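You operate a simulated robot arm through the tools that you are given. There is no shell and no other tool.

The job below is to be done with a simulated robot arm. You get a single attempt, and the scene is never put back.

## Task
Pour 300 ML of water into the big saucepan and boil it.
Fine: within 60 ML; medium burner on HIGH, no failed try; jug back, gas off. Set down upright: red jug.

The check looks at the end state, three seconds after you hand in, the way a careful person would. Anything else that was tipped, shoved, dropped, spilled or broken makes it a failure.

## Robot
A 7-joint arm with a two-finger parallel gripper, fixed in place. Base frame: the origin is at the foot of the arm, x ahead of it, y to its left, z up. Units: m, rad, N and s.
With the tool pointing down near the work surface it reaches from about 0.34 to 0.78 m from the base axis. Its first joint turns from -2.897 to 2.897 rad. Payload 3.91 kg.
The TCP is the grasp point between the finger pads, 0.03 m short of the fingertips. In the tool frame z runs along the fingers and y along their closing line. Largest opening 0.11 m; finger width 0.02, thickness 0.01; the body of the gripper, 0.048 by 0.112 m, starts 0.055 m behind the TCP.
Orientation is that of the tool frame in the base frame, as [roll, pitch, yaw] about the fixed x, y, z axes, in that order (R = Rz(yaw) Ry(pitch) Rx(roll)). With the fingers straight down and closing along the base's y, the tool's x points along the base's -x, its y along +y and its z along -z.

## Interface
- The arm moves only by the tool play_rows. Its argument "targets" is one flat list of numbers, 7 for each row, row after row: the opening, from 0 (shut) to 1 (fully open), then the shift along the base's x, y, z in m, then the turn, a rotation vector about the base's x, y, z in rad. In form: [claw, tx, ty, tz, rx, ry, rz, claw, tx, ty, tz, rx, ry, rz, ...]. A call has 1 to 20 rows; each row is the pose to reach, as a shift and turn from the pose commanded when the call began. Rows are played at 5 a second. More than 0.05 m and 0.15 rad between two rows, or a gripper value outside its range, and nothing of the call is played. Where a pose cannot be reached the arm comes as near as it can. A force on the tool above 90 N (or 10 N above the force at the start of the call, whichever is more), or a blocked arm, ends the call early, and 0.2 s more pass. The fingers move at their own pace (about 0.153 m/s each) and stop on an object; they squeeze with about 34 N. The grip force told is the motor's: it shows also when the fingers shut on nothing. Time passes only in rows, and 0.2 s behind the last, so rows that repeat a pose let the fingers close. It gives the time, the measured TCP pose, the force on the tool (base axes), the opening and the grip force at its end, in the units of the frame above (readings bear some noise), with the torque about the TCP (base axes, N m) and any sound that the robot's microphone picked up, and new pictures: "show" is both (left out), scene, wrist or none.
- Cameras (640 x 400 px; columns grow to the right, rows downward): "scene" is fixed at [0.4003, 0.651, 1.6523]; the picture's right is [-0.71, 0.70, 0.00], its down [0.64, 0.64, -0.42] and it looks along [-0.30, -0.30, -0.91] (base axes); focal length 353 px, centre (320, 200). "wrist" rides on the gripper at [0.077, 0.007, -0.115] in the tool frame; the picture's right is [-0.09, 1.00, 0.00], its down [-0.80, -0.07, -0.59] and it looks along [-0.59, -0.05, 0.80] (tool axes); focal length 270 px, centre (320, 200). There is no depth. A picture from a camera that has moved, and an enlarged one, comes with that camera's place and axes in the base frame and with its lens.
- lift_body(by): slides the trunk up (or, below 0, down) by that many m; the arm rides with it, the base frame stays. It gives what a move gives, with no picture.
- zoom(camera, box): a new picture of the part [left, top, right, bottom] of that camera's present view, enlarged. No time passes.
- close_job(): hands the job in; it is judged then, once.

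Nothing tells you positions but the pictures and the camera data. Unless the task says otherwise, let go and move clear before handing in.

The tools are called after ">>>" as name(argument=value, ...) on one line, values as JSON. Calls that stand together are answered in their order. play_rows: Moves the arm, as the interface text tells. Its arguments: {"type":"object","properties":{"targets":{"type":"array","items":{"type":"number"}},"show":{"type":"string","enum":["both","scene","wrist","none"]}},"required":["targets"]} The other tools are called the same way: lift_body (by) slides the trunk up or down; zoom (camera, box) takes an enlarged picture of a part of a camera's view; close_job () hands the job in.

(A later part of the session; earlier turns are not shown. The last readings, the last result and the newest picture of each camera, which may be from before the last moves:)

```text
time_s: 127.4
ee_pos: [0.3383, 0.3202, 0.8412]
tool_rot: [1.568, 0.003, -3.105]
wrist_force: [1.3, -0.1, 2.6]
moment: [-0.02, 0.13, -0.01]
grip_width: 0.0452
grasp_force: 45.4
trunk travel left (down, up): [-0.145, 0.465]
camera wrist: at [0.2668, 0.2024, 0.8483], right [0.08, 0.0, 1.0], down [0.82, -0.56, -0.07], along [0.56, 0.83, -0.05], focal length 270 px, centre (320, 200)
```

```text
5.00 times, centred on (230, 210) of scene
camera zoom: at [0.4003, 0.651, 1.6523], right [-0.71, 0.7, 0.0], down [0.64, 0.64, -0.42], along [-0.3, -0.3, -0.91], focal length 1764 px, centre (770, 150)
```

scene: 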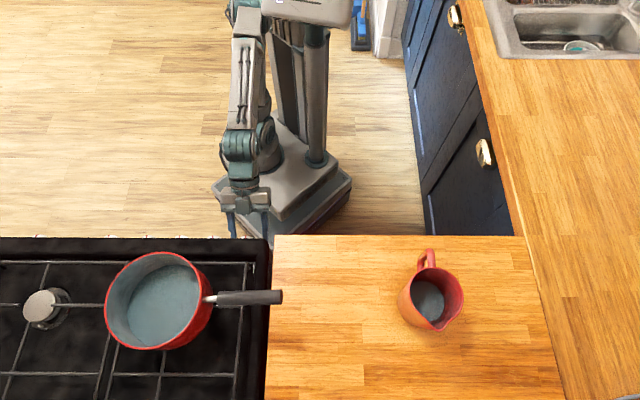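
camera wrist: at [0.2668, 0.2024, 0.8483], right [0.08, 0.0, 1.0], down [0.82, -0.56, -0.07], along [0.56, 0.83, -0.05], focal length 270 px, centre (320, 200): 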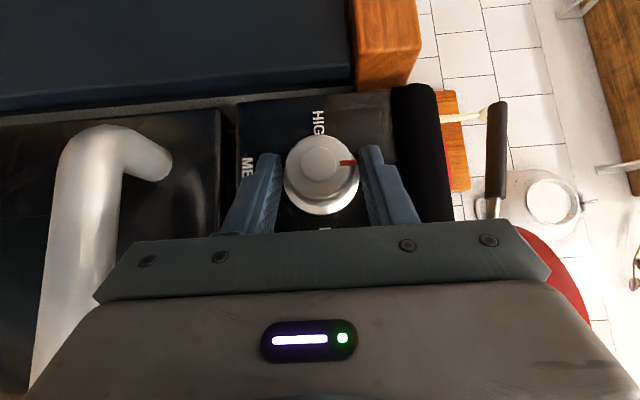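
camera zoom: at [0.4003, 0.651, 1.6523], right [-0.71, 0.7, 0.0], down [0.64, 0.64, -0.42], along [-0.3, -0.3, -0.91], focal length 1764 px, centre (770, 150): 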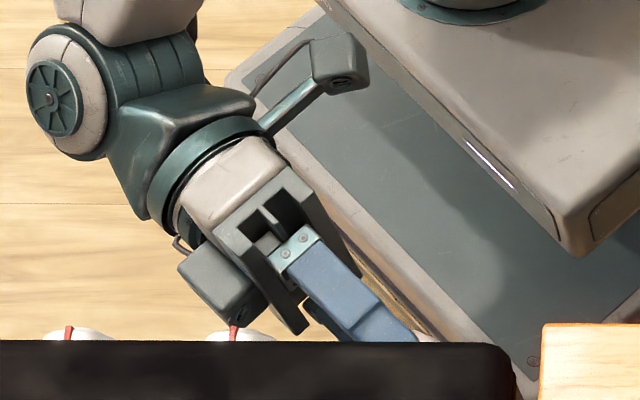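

Gripped cleanly with no side contact. Now a gentle push-in on the knob.

>>> play_rows(targets=[0, 0.0014, 0.0014, 0, 0, 0, 0, 0, 0.0028, 0.0028, 0, 0, 0, 0], show="wrist")

>>> zoom(camera="wrist", box=[220, 130, 420, 250])

```text
time_s: 128.0
ee_pos: [0.3419, 0.3218, 0.8431]
tool_rot: [1.568, 0.003, -3.102]
wrist_force: [-4.4, -0.3, 1.1]
moment: [0.0, -0.04, -0.53]
grip_width: 0.0452
grasp_force: 45.0
trunk travel left (down, up): [-0.145, 0.465]
heard: click
camera wrist: at [0.2693, 0.2046, 0.8484], right [0.08, 0.0, 1.0], down [0.82, -0.56, -0.07], along [0.56, 0.83, -0.05], focal length 270 px, centre (320, 200)
```

wrist: 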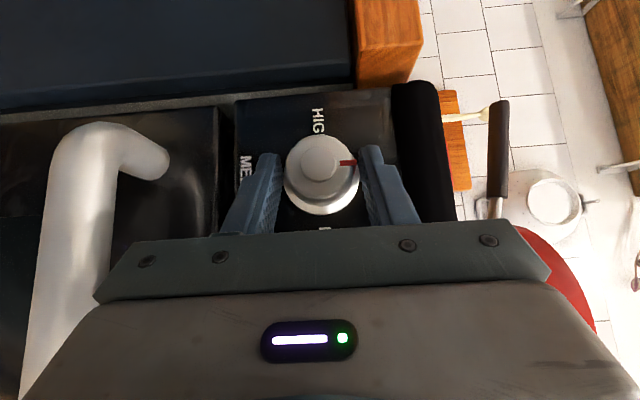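

```text
3.20 times, centred on (320, 190) of wrist
camera zoom: at [0.2693, 0.2046, 0.8484], right [0.08, 0.0, 1.0], down [0.82, -0.56, -0.07], along [0.56, 0.83, -0.05], focal length 865 px, centre (320, 232)
```

zoom: 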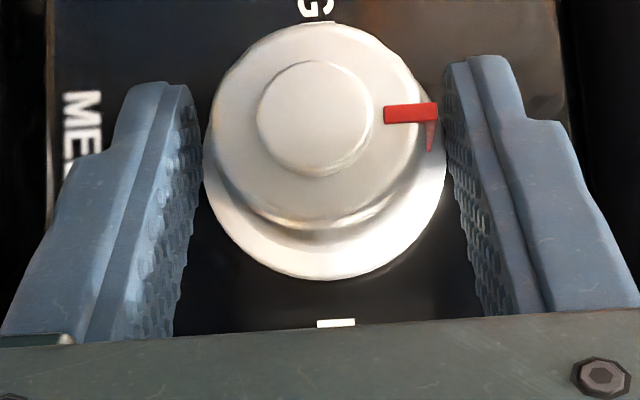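

Pushing gives a click and the knob moves in with light spring force. Now, keeping it pressed, I'll turn it smoothly 90° counter-clockwise from OFF to HIGH in one go and hold it there.

>>> play_rows(targets=[0, 0.0004, 0.0006, 0.0021, -0.1006, -0.1013, 0, 0, 0.0007, 0.0015, 0.0041, -0.2013, -0.2026, 0, 0, 0.0002, 0.002, 0.006, -0.3019, -0.3039, 0, 0, -0.0005, 0.0027, 0.0078, -0.4026, -0.4052, 0, 0, -0.0014, 0.0036, 0.0095, -0.5032, -0.5065, 0, 0, -0.0024, 0.0046, 0.011, -0.6039, -0.6078, 0, 0, -0.0037, 0.0058, 0.0122, -0.7045, -0.7091, 0, 0, -0.0049, 0.0071, 0.0132, -0.8052, -0.8104, 0, 0, -0.0063, 0.0084, 0.0139, -0.9058, -0.9117, 0, 0, -0.0077, 0.0098, 0.0144, -1.0065, -1.013, 0, 0, -0.0092, 0.0113, 0.0145, -1.1071, -1.1143, 0, 0, -0.0092, 0.0113, 0.0145, -1.1071, -1.1143, 0, 0, -0.0092, 0.0113, 0.0145, -1.1071, -1.1143, 0, 0, -0.0092, 0.0113, 0.0145, -1.1071, -1.1143, 0, 0, -0.0092, 0.0113, 0.0145, -1.1071, -1.1143, 0], show="both")

>>> zoom(camera="wrist", box=[220, 130, 420, 250])

>>> zoom(camera="scene", box=[60, 220, 280, 380])

```text
time_s: 131.2
ee_pos: [0.334, 0.3334, 0.8552]
tool_rot: [-3.141, 0.745, -2.35]
wrist_force: [6.8, -11.5, -20.4]
moment: [-0.61, 0.37, -0.35]
grip_width: 0.0452
grasp_force: 44.9
trunk travel left (down, up): [-0.145, 0.465]
camera wrist: at [0.235, 0.2412, 0.887], right [-0.66, 0.75, 0.06], down [0.18, 0.08, 0.98], along [0.73, 0.66, -0.19], focal length 270 px, centre (320, 200)
```

scene: 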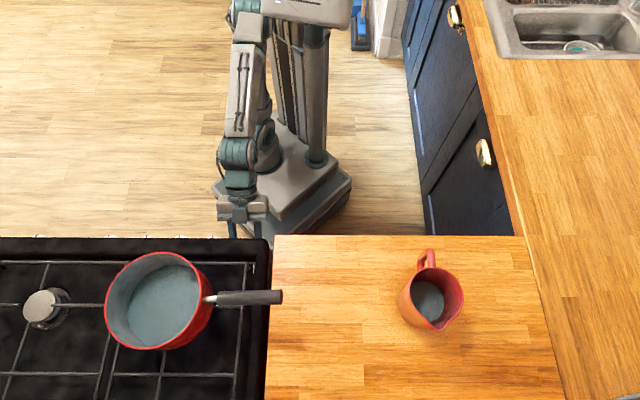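
wrist: 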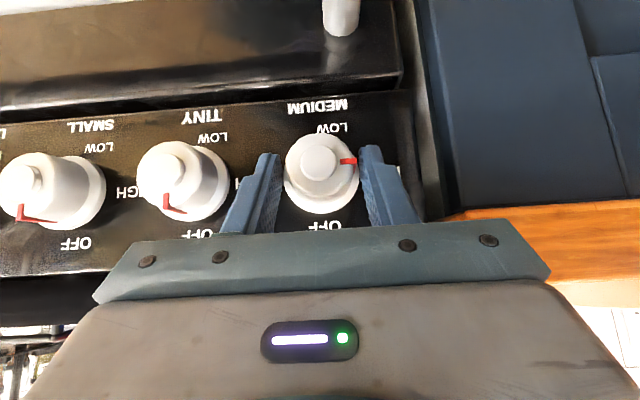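

```text
3.20 times, centred on (320, 190) of wrist
camera zoom: at [0.235, 0.2412, 0.887], right [-0.66, 0.75, 0.06], down [0.18, 0.08, 0.98], along [0.73, 0.66, -0.19], focal length 865 px, centre (320, 232)
```

zoom: 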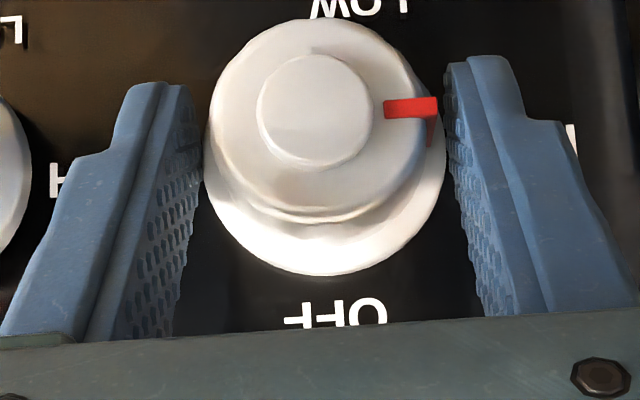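

```text
2.50 times, centred on (170, 300) of scene
camera zoom: at [0.4003, 0.651, 1.6523], right [-0.71, 0.7, 0.0], down [0.64, 0.64, -0.42], along [-0.3, -0.3, -0.91], focal length 882 px, centre (695, -50)
```

zoom: 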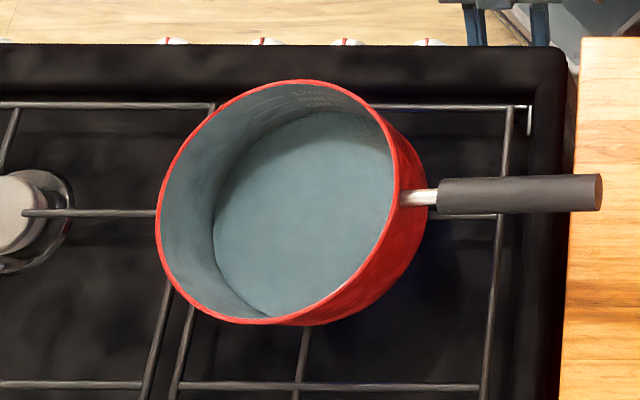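

The knob now points at HIGH. I'm checking for flame under the pan.

>>> zoom(camera="scene", box=[140, 290, 260, 370])

```text
5.00 times, centred on (200, 330) of scene
camera zoom: at [0.4003, 0.651, 1.6523], right [-0.71, 0.7, 0.0], down [0.64, 0.64, -0.42], along [-0.3, -0.3, -0.91], focal length 1764 px, centre (920, -450)
```

zoom: 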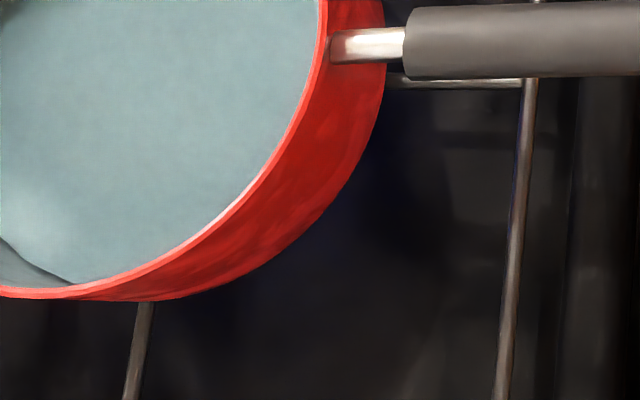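

There's a blue glow on the hob beside the pan base, so the burner appears lit. I'll keep the knob pressed at HIGH a few seconds so the flame is secure, easing the vertical preload slightly.

>>> play_rows(targets=[0, 0, 0, -0.001, 0, 0, 0, 0, 0, 0, -0.002, 0, 0, 0, 0, 0, 0, -0.003, 0, 0, 0, 0, 0, 0, -0.003, 0, 0, 0, 0, 0, 0, -0.003, 0, 0, 0, 0, 0, 0, -0.003, 0, 0, 0, 0, 0, 0, -0.003, 0, 0, 0, 0, 0, 0, -0.003, 0, 0, 0, 0, 0, 0, -0.003, 0, 0, 0, 0, 0, 0, -0.003, 0, 0, 0, 0, 0, 0, -0.003, 0, 0, 0, 0, 0, 0, -0.003, 0, 0, 0, 0, 0, 0, -0.003, 0, 0, 0, 0, 0, 0, -0.003, 0, 0, 0, 0, 0, 0, -0.003, 0, 0, 0, 0, 0, 0, -0.003, 0, 0, 0, 0, 0, 0, -0.003, 0, 0, 0, 0, 0, 0, -0.003, 0, 0, 0], show="both")

>>> zoom(camera="scene", box=[140, 290, 260, 370])

>>> zoom(camera="wrist", box=[220, 130, 420, 250])

```text
time_s: 135.0
ee_pos: [0.3338, 0.3325, 0.855]
tool_rot: [3.141, 0.752, -2.351]
wrist_force: [9.7, -14.9, 14.7]
moment: [0.05, -0.38, -0.5]
grip_width: 0.0454
grasp_force: 45.1
trunk travel left (down, up): [-0.145, 0.465]
camera wrist: at [0.2348, 0.2411, 0.8862], right [-0.66, 0.75, 0.06], down [0.18, 0.08, 0.98], along [0.73, 0.66, -0.18], focal length 270 px, centre (320, 200)
```

scene: 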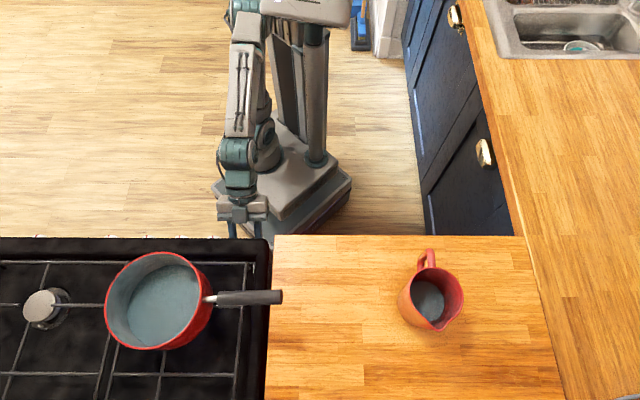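
wrist: 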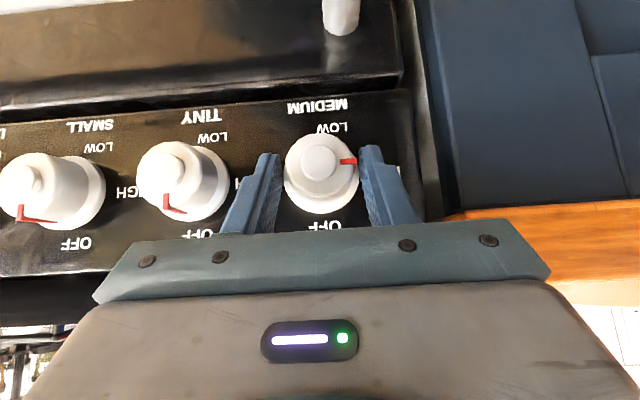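

```text
5.00 times, centred on (200, 330) of scene
camera zoom: at [0.4003, 0.651, 1.6523], right [-0.71, 0.7, 0.0], down [0.64, 0.64, -0.42], along [-0.3, -0.3, -0.91], focal length 1764 px, centre (920, -450)
```

zoom: 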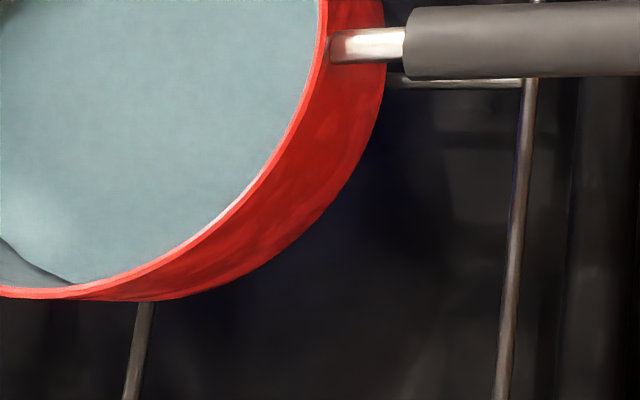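

```text
3.20 times, centred on (320, 190) of wrist
camera zoom: at [0.2348, 0.2411, 0.8862], right [-0.66, 0.75, 0.06], down [0.18, 0.08, 0.98], along [0.73, 0.66, -0.18], focal length 865 px, centre (320, 232)
```

zoom: 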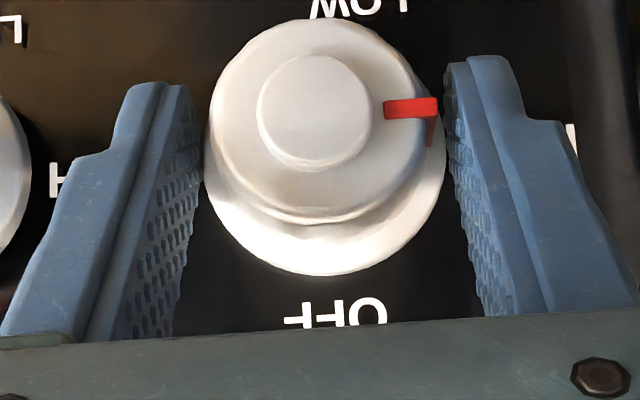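

The flame is steady. I'll keep holding the knob at HIGH (relieving preload) and wait, listening for the boil.

>>> play_rows(targets=[0, 0, 0, 0.0013, 0, 0, 0, 0, 0, 0, 0.0013, 0, 0, 0, 0, 0, 0, 0.0013, 0, 0, 0, 0, 0, 0, 0.0013, 0, 0, 0, 0, 0, 0, 0.0013, 0, 0, 0, 0, 0, 0, 0.0013, 0, 0, 0, 0, 0, 0, 0.0013, 0, 0, 0, 0, 0, 0, 0.0013, 0, 0, 0, 0, 0, 0, 0.0013, 0, 0, 0, 0, 0, 0, 0.0013, 0, 0, 0, 0, 0, 0, 0.0013, 0, 0, 0, 0, 0, 0, 0.0013, 0, 0, 0, 0, 0, 0, 0.0013, 0, 0, 0, 0, 0, 0, 0.0013, 0, 0, 0, 0, 0, 0, 0.0013, 0, 0, 0, 0, 0, 0, 0.0013, 0, 0, 0, 0, 0, 0, 0.0013, 0, 0, 0, 0, 0, 0, 0.0013, 0, 0, 0, 0, 0, 0, 0.0013, 0, 0, 0, 0, 0, 0, 0.0013, 0, 0, 0], show="scene")

>>> zoom(camera="scene", box=[90, 240, 250, 370])

```text
time_s: 139.2
ee_pos: [0.3342, 0.333, 0.8556]
tool_rot: [3.141, 0.747, -2.351]
wrist_force: [8.0, -19.8, -10.6]
moment: [-0.51, 0.16, -0.46]
grip_width: 0.0453
grasp_force: 45.3
trunk travel left (down, up): [-0.145, 0.465]
```

scene: 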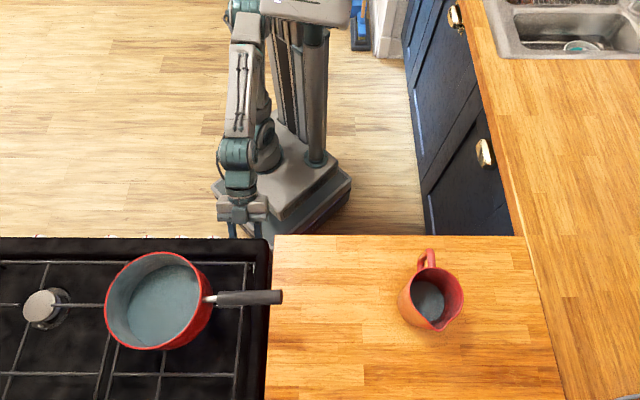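

```text
3.08 times, centred on (170, 305) of scene
camera zoom: at [0.4003, 0.651, 1.6523], right [-0.71, 0.7, 0.0], down [0.64, 0.64, -0.42], along [-0.3, -0.3, -0.91], focal length 1085 px, centre (782, -123)
```

zoom: 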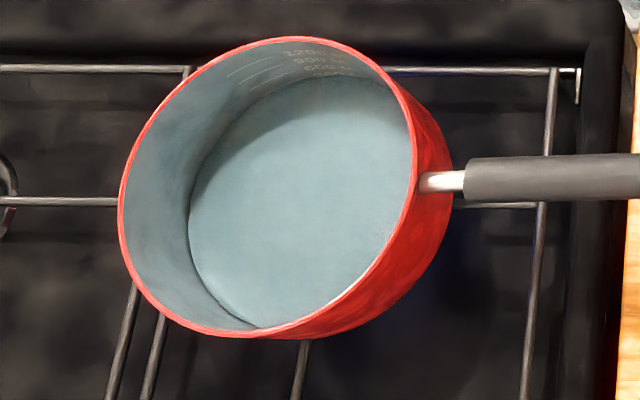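

>>> play_rows(targets=[0, 0, 0, -0.0006, 0, 0, 0, 0, 0, 0, -0.0006, 0, 0, 0, 0, 0, 0, -0.0006, 0, 0, 0, 0, 0, 0, -0.0006, 0, 0, 0, 0, 0, 0, -0.0006, 0, 0, 0, 0, 0, 0, -0.0006, 0, 0, 0, 0, 0, 0, -0.0006, 0, 0, 0, 0, 0, 0, -0.0006, 0, 0, 0, 0, 0, 0, -0.0006, 0, 0, 0, 0, 0, 0, -0.0006, 0, 0, 0, 0, 0, 0, -0.0006, 0, 0, 0, 0, 0, 0, -0.0006, 0, 0, 0, 0, 0, 0, -0.0006, 0, 0, 0, 0, 0, 0, -0.0006, 0, 0, 0, 0, 0, 0, -0.0006, 0, 0, 0, 0, 0, 0, -0.0006, 0, 0, 0, 0, 0, 0, -0.0006, 0, 0, 0, 0, 0, 0, -0.0006, 0, 0, 0, 0, 0, 0, -0.0006, 0, 0, 0, 0, 0, 0, -0.0006, 0, 0, 0], show="none")

>>> play_rows(targets=[0, 0, 0, 0, 0, 0, 0, 0, 0, 0, 0, 0, 0, 0, 0, 0, 0, 0, 0, 0, 0, 0, 0, 0, 0, 0, 0, 0, 0, 0, 0, 0, 0, 0, 0, 0, 0, 0, 0, 0, 0, 0, 0, 0, 0, 0, 0, 0, 0, 0, 0, 0, 0, 0, 0, 0, 0, 0, 0, 0, 0, 0, 0, 0, 0, 0, 0, 0, 0, 0, 0, 0, 0, 0, 0, 0, 0, 0, 0, 0, 0, 0, 0, 0, 0, 0, 0, 0, 0, 0, 0, 0, 0, 0, 0, 0, 0, 0, 0, 0, 0, 0, 0, 0, 0, 0, 0, 0, 0, 0, 0, 0, 0, 0, 0, 0, 0, 0, 0, 0, 0, 0, 0, 0, 0, 0, 0, 0, 0, 0, 0, 0, 0, 0, 0, 0, 0, 0, 0, 0], show="none")

>>> zoom(camera="scene", box=[90, 240, 250, 370])

```text
time_s: 143.4
ee_pos: [0.3348, 0.3334, 0.8557]
tool_rot: [3.139, 0.75, -2.351]
wrist_force: [11.9, -16.7, -0.2]
moment: [-0.18, -0.14, -0.47]
grip_width: 0.0453
grasp_force: 44.9
trunk travel left (down, up): [-0.145, 0.465]
```

```text
time_s: 147.6
ee_pos: [0.3335, 0.3337, 0.8553]
tool_rot: [3.14, 0.752, -2.352]
wrist_force: [11.6, -16.7, 1.8]
moment: [-0.18, -0.2, -0.48]
grip_width: 0.045
grasp_force: 44.8
trunk travel left (down, up): [-0.145, 0.465]
```

```text
3.08 times, centred on (170, 305) of scene
camera zoom: at [0.4003, 0.651, 1.6523], right [-0.71, 0.7, 0.0], down [0.64, 0.64, -0.42], along [-0.3, -0.3, -0.91], focal length 1085 px, centre (782, -123)
```

zoom: 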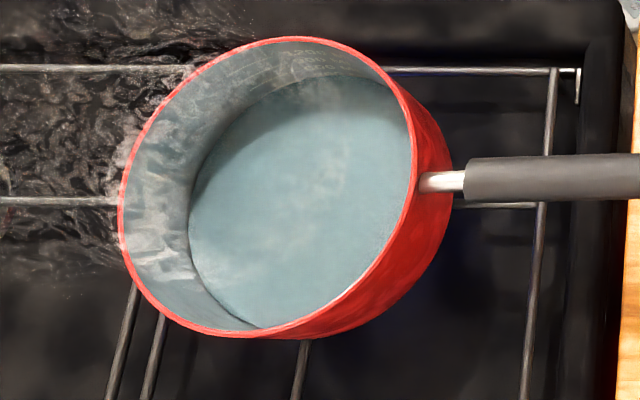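

Steam is rising, so the water is heating. I'll continue holding until it reaches a proper boil.

>>> play_rows(targets=[0, 0, 0, 0, 0, 0, 0, 0, 0, 0, 0, 0, 0, 0, 0, 0, 0, 0, 0, 0, 0, 0, 0, 0, 0, 0, 0, 0, 0, 0, 0, 0, 0, 0, 0, 0, 0, 0, 0, 0, 0, 0, 0, 0, 0, 0, 0, 0, 0, 0, 0, 0, 0, 0, 0, 0, 0, 0, 0, 0, 0, 0, 0, 0, 0, 0, 0, 0, 0, 0, 0, 0, 0, 0, 0, 0, 0, 0, 0, 0, 0, 0, 0, 0, 0, 0, 0, 0, 0, 0, 0, 0, 0, 0, 0, 0, 0, 0, 0, 0, 0, 0, 0, 0, 0, 0, 0, 0, 0, 0, 0, 0, 0, 0, 0, 0, 0, 0, 0, 0, 0, 0, 0, 0, 0, 0, 0, 0, 0, 0, 0, 0, 0, 0, 0, 0, 0, 0, 0, 0], show="scene")

>>> zoom(camera="scene", box=[90, 240, 250, 370])

```text
time_s: 151.8
ee_pos: [0.334, 0.332, 0.8557]
tool_rot: [3.14, 0.751, -2.351]
wrist_force: [11.8, -16.8, 1.6]
moment: [-0.2, -0.18, -0.45]
grip_width: 0.0452
grasp_force: 45.2
trunk travel left (down, up): [-0.145, 0.465]
```

scene: 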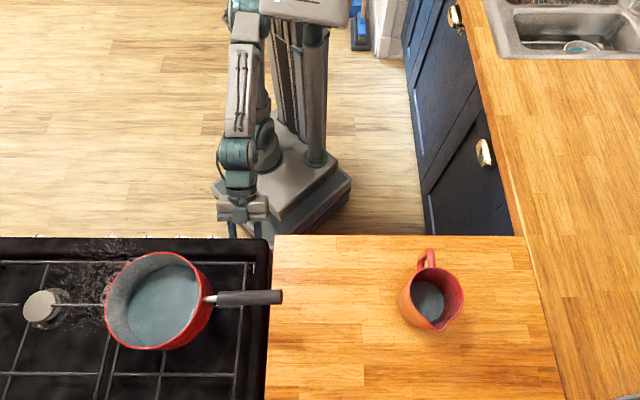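

```text
3.08 times, centred on (170, 305) of scene
camera zoom: at [0.4003, 0.651, 1.6523], right [-0.71, 0.7, 0.0], down [0.64, 0.64, -0.42], along [-0.3, -0.3, -0.91], focal length 1085 px, centre (782, -123)
```

zoom: 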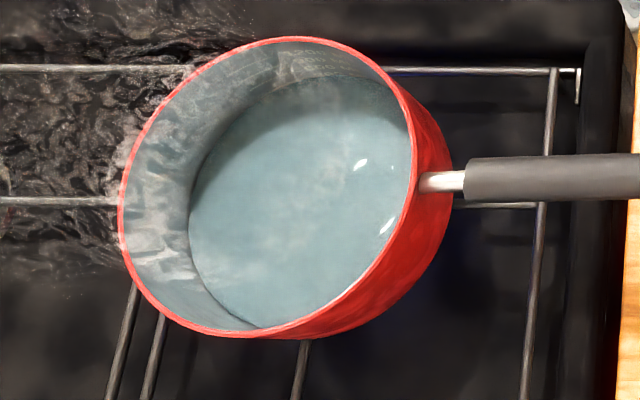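

First bubbles are appearing. Waiting a bit more for a full boil.

>>> play_rows(targets=[0, 0, 0, 0, 0, 0, 0, 0, 0, 0, 0, 0, 0, 0, 0, 0, 0, 0, 0, 0, 0, 0, 0, 0, 0, 0, 0, 0, 0, 0, 0, 0, 0, 0, 0, 0, 0, 0, 0, 0, 0, 0, 0, 0, 0, 0, 0, 0, 0, 0, 0, 0, 0, 0, 0, 0, 0, 0, 0, 0, 0, 0, 0, 0, 0, 0, 0, 0, 0, 0, 0, 0, 0, 0, 0, 0, 0, 0, 0, 0, 0, 0, 0, 0, 0, 0, 0, 0, 0, 0, 0, 0, 0, 0, 0, 0, 0, 0, 0, 0, 0, 0, 0, 0, 0, 0, 0, 0, 0, 0, 0, 0, 0, 0, 0, 0, 0, 0, 0, 0, 0, 0, 0, 0, 0, 0, 0, 0, 0, 0, 0, 0, 0, 0, 0, 0, 0, 0, 0, 0], show="none")

>>> zoom(camera="scene", box=[90, 240, 250, 370])

```text
time_s: 156.0
ee_pos: [0.3342, 0.3325, 0.8553]
tool_rot: [3.14, 0.751, -2.352]
wrist_force: [12.7, -16.3, 1.7]
moment: [-0.19, -0.21, -0.51]
grip_width: 0.0452
grasp_force: 45.0
trunk travel left (down, up): [-0.145, 0.465]
```

```text
3.08 times, centred on (170, 305) of scene
camera zoom: at [0.4003, 0.651, 1.6523], right [-0.71, 0.7, 0.0], down [0.64, 0.64, -0.42], along [-0.3, -0.3, -0.91], focal length 1085 px, centre (782, -123)
```

zoom: 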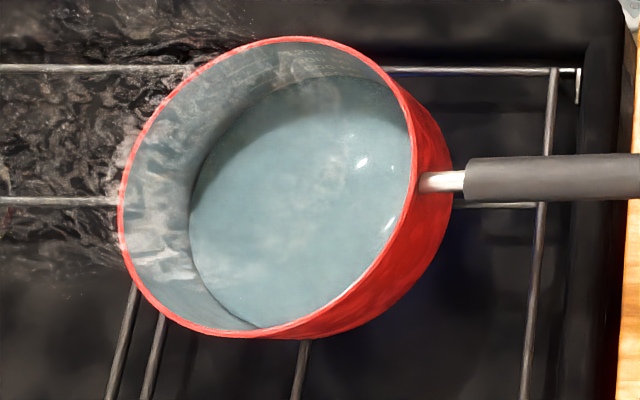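

>>> play_rows(targets=[0, 0, 0, 0, 0, 0, 0, 0, 0, 0, 0, 0, 0, 0, 0, 0, 0, 0, 0, 0, 0, 0, 0, 0, 0, 0, 0, 0, 0, 0, 0, 0, 0, 0, 0, 0, 0, 0, 0, 0, 0, 0, 0, 0, 0, 0, 0, 0, 0, 0, 0, 0, 0, 0, 0, 0, 0, 0, 0, 0, 0, 0, 0, 0, 0, 0, 0, 0, 0, 0, 0, 0, 0, 0, 0, 0, 0, 0, 0, 0, 0, 0, 0, 0, 0, 0, 0, 0, 0, 0, 0, 0, 0, 0, 0, 0, 0, 0, 0, 0, 0, 0, 0, 0, 0, 0, 0, 0, 0, 0, 0, 0, 0, 0, 0, 0, 0, 0, 0, 0, 0, 0, 0, 0, 0, 0, 0, 0, 0, 0, 0, 0, 0, 0, 0, 0, 0, 0, 0, 0], show="none")

>>> play_rows(targets=[0, 0, 0, 0, 0, 0, 0, 0, 0, 0, 0, 0, 0, 0, 0, 0, 0, 0, 0, 0, 0, 0, 0, 0, 0, 0, 0, 0, 0, 0, 0, 0, 0, 0, 0, 0, 0, 0, 0, 0, 0, 0, 0, 0, 0, 0, 0, 0, 0, 0, 0, 0, 0, 0, 0, 0, 0, 0, 0, 0, 0, 0, 0, 0, 0, 0, 0, 0, 0, 0, 0, 0, 0, 0, 0, 0, 0, 0, 0, 0, 0, 0, 0, 0, 0, 0, 0, 0, 0, 0, 0, 0, 0, 0, 0, 0, 0, 0, 0, 0, 0, 0, 0, 0, 0, 0, 0, 0, 0, 0, 0, 0, 0, 0, 0, 0, 0, 0, 0, 0, 0, 0, 0, 0, 0, 0, 0, 0, 0, 0, 0, 0, 0, 0, 0, 0, 0, 0, 0, 0], show="none")

>>> zoom(camera="scene", box=[90, 240, 250, 370])

```text
time_s: 160.2
ee_pos: [0.334, 0.3338, 0.8554]
tool_rot: [3.139, 0.751, -2.352]
wrist_force: [11.6, -16.9, 0.4]
moment: [-0.21, -0.17, -0.47]
grip_width: 0.045
grasp_force: 45.3
trunk travel left (down, up): [-0.145, 0.465]
```

```text
time_s: 164.4
ee_pos: [0.3336, 0.334, 0.8552]
tool_rot: [3.141, 0.75, -2.351]
wrist_force: [12.6, -16.6, 0.4]
moment: [-0.21, -0.17, -0.43]
grip_width: 0.045
grasp_force: 44.8
trunk travel left (down, up): [-0.145, 0.465]
```

```text
3.08 times, centred on (170, 305) of scene
camera zoom: at [0.4003, 0.651, 1.6523], right [-0.71, 0.7, 0.0], down [0.64, 0.64, -0.42], along [-0.3, -0.3, -0.91], focal length 1085 px, centre (782, -123)
```

zoom: 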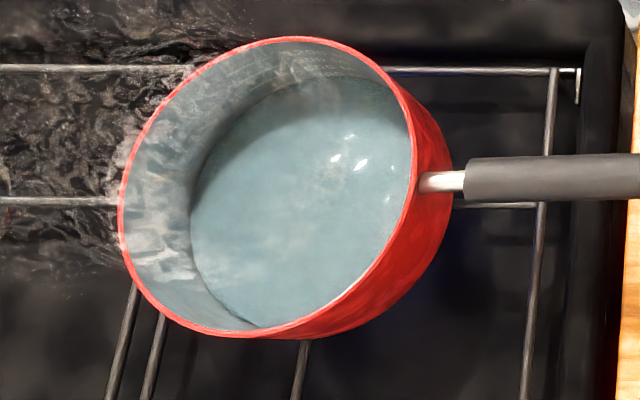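

>>> play_rows(targets=[0, 0, 0, 0, 0, 0, 0, 0, 0, 0, 0, 0, 0, 0, 0, 0, 0, 0, 0, 0, 0, 0, 0, 0, 0, 0, 0, 0, 0, 0, 0, 0, 0, 0, 0, 0, 0, 0, 0, 0, 0, 0, 0, 0, 0, 0, 0, 0, 0, 0, 0, 0, 0, 0, 0, 0, 0, 0, 0, 0, 0, 0, 0, 0, 0, 0, 0, 0, 0, 0, 0, 0, 0, 0, 0, 0, 0, 0, 0, 0, 0, 0, 0, 0, 0, 0, 0, 0, 0, 0, 0, 0, 0, 0, 0, 0, 0, 0, 0, 0, 0, 0, 0, 0, 0, 0, 0, 0, 0, 0, 0, 0, 0, 0, 0, 0, 0, 0, 0, 0, 0, 0, 0, 0, 0, 0, 0, 0, 0, 0, 0, 0, 0, 0, 0, 0, 0, 0, 0, 0], show="none")

>>> play_rows(targets=[0, 0, 0, 0, 0, 0, 0, 0, 0, 0, 0, 0, 0, 0, 0, 0, 0, 0, 0, 0, 0, 0, 0, 0, 0, 0, 0, 0, 0, 0, 0, 0, 0, 0, 0, 0, 0, 0, 0, 0, 0, 0, 0, 0, 0, 0, 0, 0, 0, 0, 0, 0, 0, 0, 0, 0, 0, 0, 0, 0, 0, 0, 0, 0, 0, 0, 0, 0, 0, 0, 0, 0, 0, 0, 0, 0, 0, 0, 0, 0, 0, 0, 0, 0, 0, 0, 0, 0, 0, 0, 0, 0, 0, 0, 0, 0, 0, 0, 0, 0, 0, 0, 0, 0, 0, 0, 0, 0, 0, 0, 0, 0, 0, 0, 0, 0, 0, 0, 0, 0, 0, 0, 0, 0, 0, 0, 0, 0, 0, 0, 0, 0, 0, 0, 0, 0, 0, 0, 0, 0], show="none")

>>> zoom(camera="scene", box=[90, 240, 250, 370])

>>> zoom(camera="scene", box=[144, 256, 174, 276])

```text
time_s: 168.6
ee_pos: [0.3349, 0.3332, 0.856]
tool_rot: [3.138, 0.751, -2.35]
wrist_force: [11.8, -15.8, -0.2]
moment: [-0.23, -0.21, -0.45]
grip_width: 0.0453
grasp_force: 44.8
trunk travel left (down, up): [-0.145, 0.465]
```

```text
time_s: 172.8
ee_pos: [0.3347, 0.3333, 0.8548]
tool_rot: [3.139, 0.751, -2.352]
wrist_force: [11.1, -16.4, 0.4]
moment: [-0.2, -0.15, -0.47]
grip_width: 0.0455
grasp_force: 44.4
trunk travel left (down, up): [-0.145, 0.465]
```

```text
3.08 times, centred on (170, 305) of scene
camera zoom: at [0.4003, 0.651, 1.6523], right [-0.71, 0.7, 0.0], down [0.64, 0.64, -0.42], along [-0.3, -0.3, -0.91], focal length 1085 px, centre (782, -123)
```

zoom: 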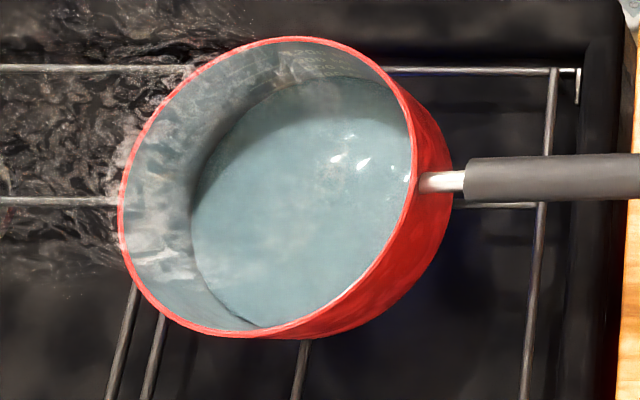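

```text
16.00 times, centred on (159, 266) of scene
camera zoom: at [0.4003, 0.651, 1.6523], right [-0.71, 0.7, 0.0], down [0.64, 0.64, -0.42], along [-0.3, -0.3, -0.91], focal length 5644 px, centre (2896, -856)
```

zoom: 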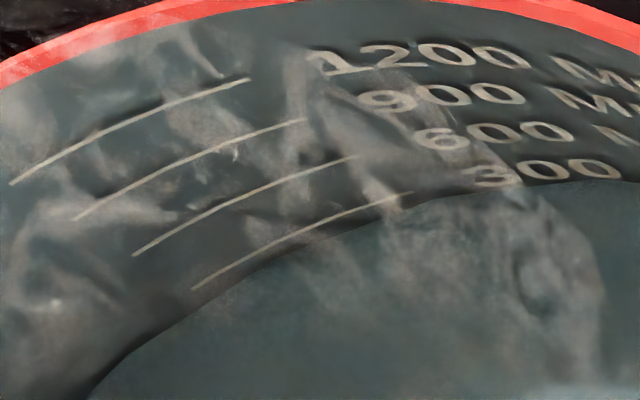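

The level has visibly dropped below the mark, so the water is boiling and evaporating. I'll turn the knob back to OFF right away by reversing the sweep.

>>> play_rows(targets=[0, 0.0015, -0.0015, 0, 0.1006, 0.1013, 0, 0, 0.0029, -0.0029, -0.0002, 0.2013, 0.2026, 0, 0, 0.0043, -0.0042, -0.0007, 0.3019, 0.3039, 0, 0, 0.0056, -0.0055, -0.0015, 0.4026, 0.4052, 0, 0, 0.0067, -0.0067, -0.0025, 0.5032, 0.5065, 0, 0, 0.0078, -0.0077, -0.0037, 0.6039, 0.6078, 0, 0, 0.0087, -0.0086, -0.0052, 0.7045, 0.7091, 0, 0, 0.0094, -0.0093, -0.0068, 0.8052, 0.8104, 0, 0, 0.0099, -0.0098, -0.0085, 0.9058, 0.9117, 0, 0, 0.0102, -0.0101, -0.0103, 1.0065, 1.013, 0, 0, 0.0103, -0.0102, -0.0122, 1.1071, 1.1143, 0, 0, 0.0103, -0.0102, -0.0122, 1.1353, 1.1427, 0], show="both")

>>> zoom(camera="wrist", box=[220, 130, 420, 250])

>>> zoom(camera="scene", box=[90, 240, 250, 370])

```text
time_s: 175.4
ee_pos: [0.3437, 0.3243, 0.8404]
tool_rot: [1.54, -0.027, -3.103]
wrist_force: [4.6, -12.8, -9.2]
moment: [-0.61, -0.47, -0.71]
grip_width: 0.0455
grasp_force: 44.9
trunk travel left (down, up): [-0.145, 0.465]
camera wrist: at [0.2717, 0.2056, 0.8466], right [0.12, -0.03, 0.99], down [0.82, -0.56, -0.11], along [0.56, 0.83, -0.04], focal length 270 px, centre (320, 200)
```

scene: 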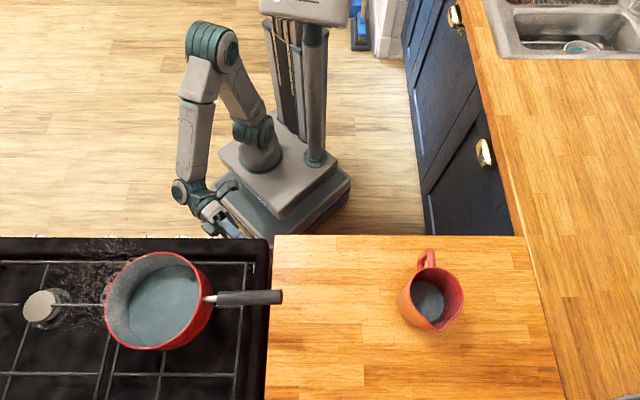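
wrist: 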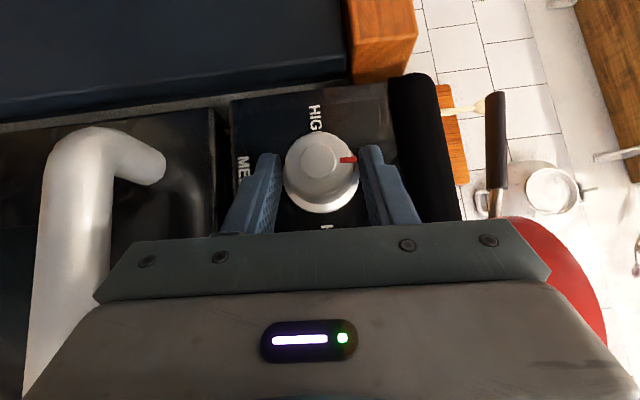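

```text
3.20 times, centred on (320, 190) of wrist
camera zoom: at [0.2717, 0.2056, 0.8466], right [0.12, -0.03, 0.99], down [0.82, -0.56, -0.11], along [0.56, 0.83, -0.04], focal length 865 px, centre (320, 232)
```

zoom: 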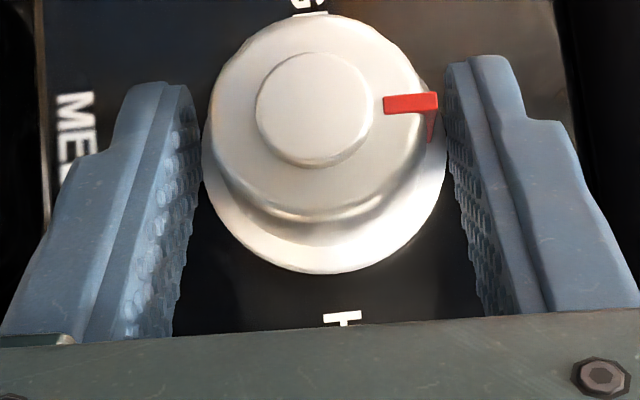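

```text
3.08 times, centred on (170, 305) of scene
camera zoom: at [0.4003, 0.651, 1.6523], right [-0.71, 0.7, 0.0], down [0.64, 0.64, -0.42], along [-0.3, -0.3, -0.91], focal length 1085 px, centre (782, -123)
```

zoom: 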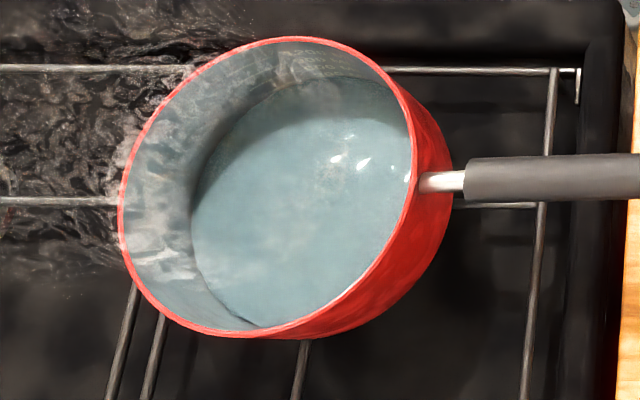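

>>> zoom(camera="scene", box=[140, 290, 260, 370])

>>> zoom(camera="scene", box=[144, 256, 174, 276])

```text
5.00 times, centred on (200, 330) of scene
camera zoom: at [0.4003, 0.651, 1.6523], right [-0.71, 0.7, 0.0], down [0.64, 0.64, -0.42], along [-0.3, -0.3, -0.91], focal length 1764 px, centre (920, -450)
```

zoom: 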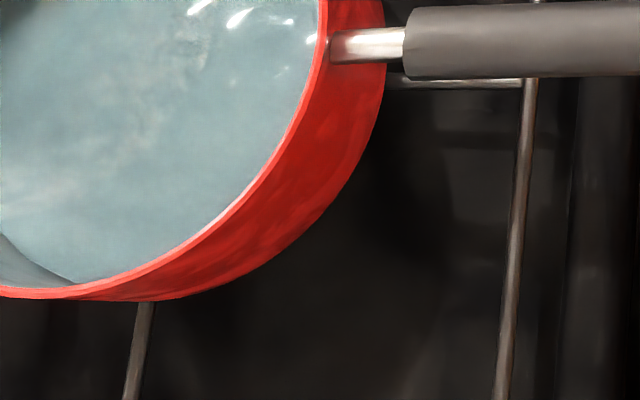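

```text
16.00 times, centred on (159, 266) of scene
camera zoom: at [0.4003, 0.651, 1.6523], right [-0.71, 0.7, 0.0], down [0.64, 0.64, -0.42], along [-0.3, -0.3, -0.91], focal length 5644 px, centre (2896, -856)
```

zoom: 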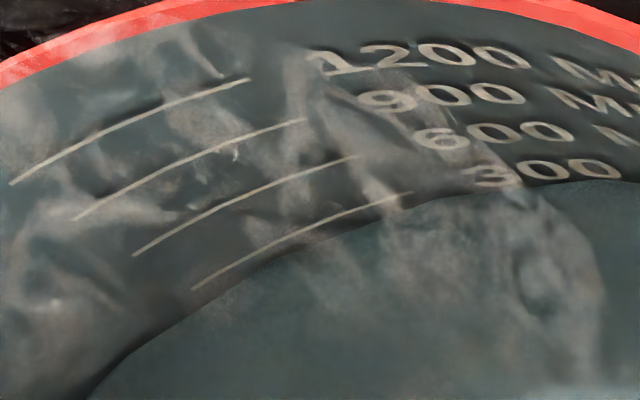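

The flame is out (glow gone). Before moving I'll measure the remaining level more closely.

>>> zoom(camera="scene", box=[150, 262, 168, 274])

>>> zoom(camera="scene", box=[100, 245, 220, 355])

```text
16.00 times, centred on (159, 268) of scene
camera zoom: at [0.4003, 0.651, 1.6523], right [-0.71, 0.7, 0.0], down [0.64, 0.64, -0.42], along [-0.3, -0.3, -0.91], focal length 5644 px, centre (2896, -888)
```

zoom: 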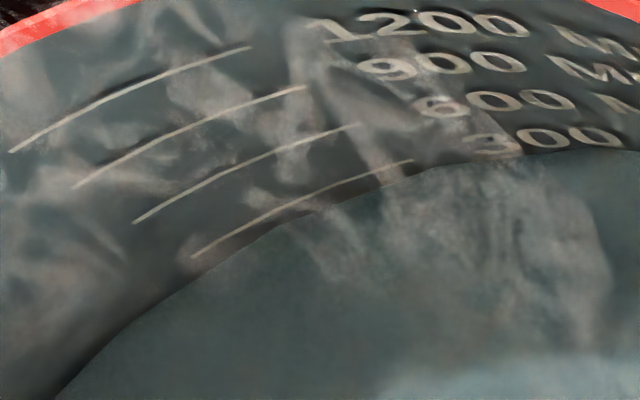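

```text
3.64 times, centred on (160, 300) of scene
camera zoom: at [0.4003, 0.651, 1.6523], right [-0.71, 0.7, 0.0], down [0.64, 0.64, -0.42], along [-0.3, -0.3, -0.91], focal length 1283 px, centre (902, -164)
```

zoom: 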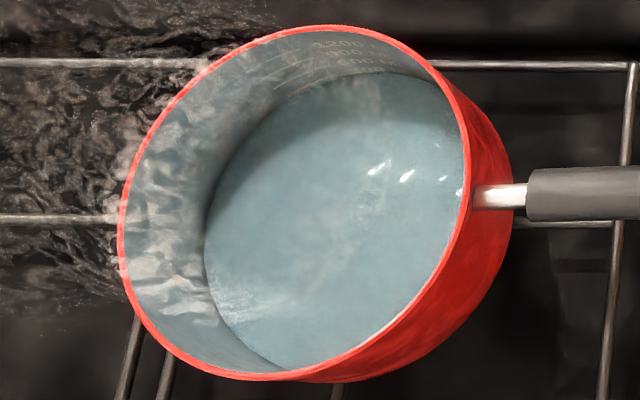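

The flame is out and the pointer is back at OFF. I'll release the knob gently and back away.

>>> play_rows(targets=[0, -0.002, -0.002, 0, 0, 0, 0, 0, -0.003, -0.003, 0, 0, 0, 0, 0.42, -0.003, -0.003, 0, 0, 0, 0, 0.6, -0.003, -0.003, 0, 0, 0, 0, 0.6, -0.003, -0.003, 0, 0, 0, 0, 0.6, -0.011, -0.011, 0, 0, 0, 0, 0.6, -0.02, -0.02, 0, 0, 0, 0], show="both")

>>> zoom(camera="wrist", box=[220, 130, 420, 250])

>>> zoom(camera="scene", box=[144, 256, 174, 276])

>>> zoom(camera="scene", box=[140, 290, 260, 370])

```text
time_s: 177.0
ee_pos: [0.3218, 0.3051, 0.8431]
tool_rot: [1.539, -0.024, -3.102]
wrist_force: [0.1, 0.2, 0.4]
moment: [0.02, 0.02, 0.01]
grip_width: 0.0659
grasp_force: 0.0
trunk travel left (down, up): [-0.145, 0.465]
camera wrist: at [0.2508, 0.1869, 0.848], right [0.11, -0.03, 0.99], down [0.82, -0.56, -0.11], along [0.56, 0.83, -0.04], focal length 270 px, centre (320, 200)
```

scene: 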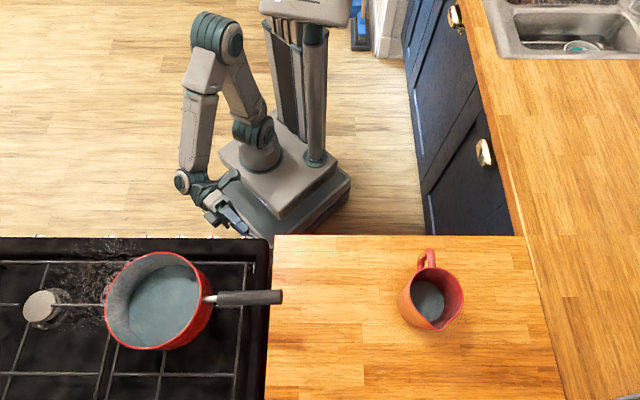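
wrist: 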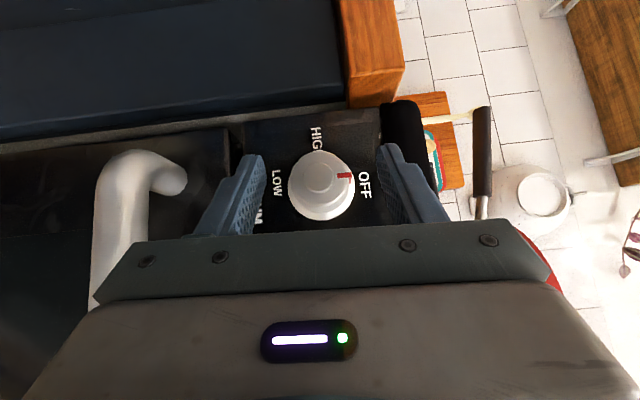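

```text
3.20 times, centred on (320, 190) of wrist
camera zoom: at [0.2508, 0.1869, 0.848], right [0.11, -0.03, 0.99], down [0.82, -0.56, -0.11], along [0.56, 0.83, -0.04], focal length 865 px, centre (320, 232)
```

zoom: 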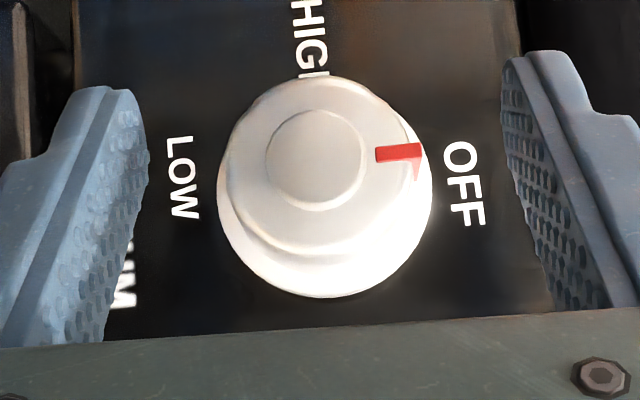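

```text
16.00 times, centred on (159, 266) of scene
camera zoom: at [0.4003, 0.651, 1.6523], right [-0.71, 0.7, 0.0], down [0.64, 0.64, -0.42], along [-0.3, -0.3, -0.91], focal length 5644 px, centre (2896, -856)
```

zoom: 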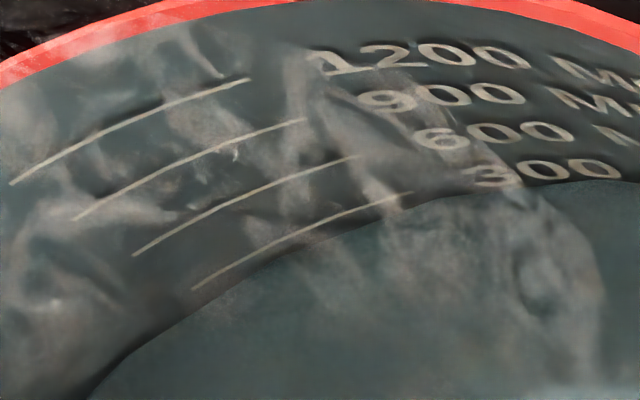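

```text
5.00 times, centred on (200, 330) of scene
camera zoom: at [0.4003, 0.651, 1.6523], right [-0.71, 0.7, 0.0], down [0.64, 0.64, -0.42], along [-0.3, -0.3, -0.91], focal length 1764 px, centre (920, -450)
```

zoom: 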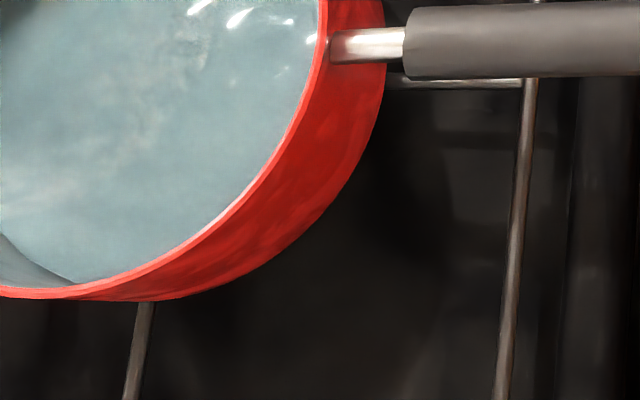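

Knob is exactly at OFF, flame out. The pan now reads ~235 ML after the boil-off, which is too close to the lower limit. I'll top up with a little more from the jug and bring it briefly back to the boil. First I'll raise the trunk and swing back to the jug pose.

>>> play_rows(targets=[0.6, -0.01, -0.01, 0, 0, 0, 0, 0.6, -0.014, -0.014, 0, 0, 0, 0], show="none")

>>> lift_body(by=0.25)

>>> play_rows(targets=[0.6, -0.005, 0.015, 0.02, -0.096, 0.1037, 0.001, 0.6, -0.01, 0.035, 0.04, -0.1919, 0.2075, 0.002, 0.6, -0.015, 0.065, 0.055, -0.2879, 0.3112, 0.003, 0.7, -0.02, 0.1, 0.065, -0.3838, 0.4149, 0.004, 0.8, -0.025, 0.135, 0.07, -0.4798, 0.5186, 0.005, 0.9, -0.03, 0.17, 0.07, -0.5757, 0.6224, 0.006, 1, -0.035, 0.205, 0.07, -0.6717, 0.7261, 0.007, 1, -0.04, 0.24, 0.07, -0.7676, 0.8298, 0.008, 1, -0.045, 0.275, 0.07, -0.8636, 0.9336, 0.009, 1, -0.05, 0.31, 0.07, -0.9595, 1.0373, 0.01, 1, -0.053, 0.343, 0.06, -1.0555, 1.141, 0.0106], show="both")

```text
time_s: 177.6
ee_pos: [0.3084, 0.2901, 0.8414]
tool_rot: [1.539, -0.025, -3.101]
wrist_force: [0.4, -0.2, -0.6]
moment: [-0.01, 0.02, 0.03]
grip_width: 0.066
grasp_force: 0.1
trunk travel left (down, up): [-0.145, 0.465]
```

```text
time_s: 180.2
ee_pos: [0.3085, 0.2904, 1.0914]
tool_rot: [1.54, -0.026, -3.103]
wrist_force: [0.7, 0.4, -0.5]
moment: [-0.02, -0.03, 0.03]
grip_width: 0.066
grasp_force: 0.0
trunk travel left (down, up): [-0.395, 0.215]
```

```text
time_s: 182.6
ee_pos: [0.2547, 0.6332, 1.1503]
tool_rot: [3.12, -0.867, 2.303]
wrist_force: [0.4, 0.8, -0.6]
moment: [-0.03, 0.05, -0.01]
grip_width: 0.1098
grasp_force: 0.1
trunk travel left (down, up): [-0.395, 0.215]
camera wrist: at [0.2845, 0.6074, 1.283], right [0.79, 0.61, -0.05], down [0.59, -0.78, -0.23], along [-0.18, 0.15, -0.97], focal length 270 px, centre (320, 200)
```

scene: 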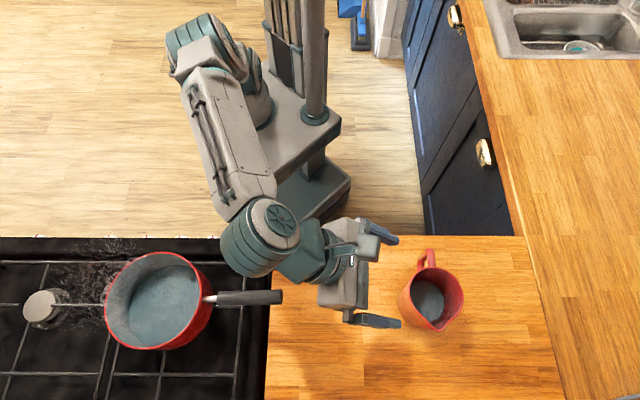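
wrist: 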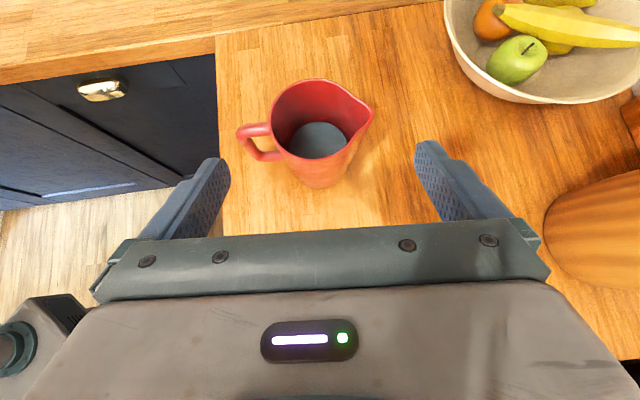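

>>> zoom(camera="scene", box=[144, 256, 174, 276])

>>> zoom(camera="scene", box=[400, 260, 470, 330])

```text
16.00 times, centred on (159, 266) of scene
camera zoom: at [0.4003, 0.651, 1.6523], right [-0.71, 0.7, 0.0], down [0.64, 0.64, -0.42], along [-0.3, -0.3, -0.91], focal length 5644 px, centre (2896, -856)
```

zoom: 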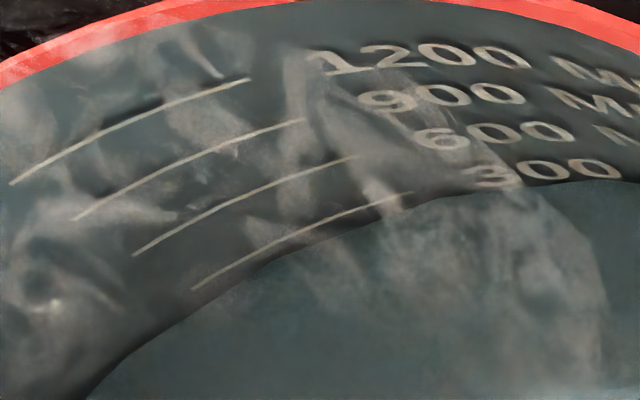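

```text
5.71 times, centred on (435, 295) of scene
camera zoom: at [0.4003, 0.651, 1.6523], right [-0.71, 0.7, 0.0], down [0.64, 0.64, -0.42], along [-0.3, -0.3, -0.91], focal length 2016 px, centre (-337, -343)
```

zoom: 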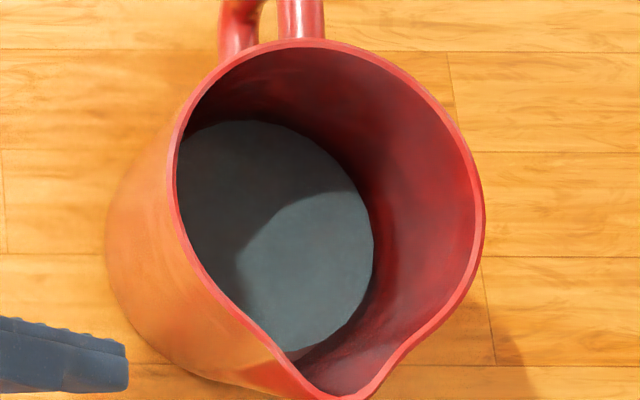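

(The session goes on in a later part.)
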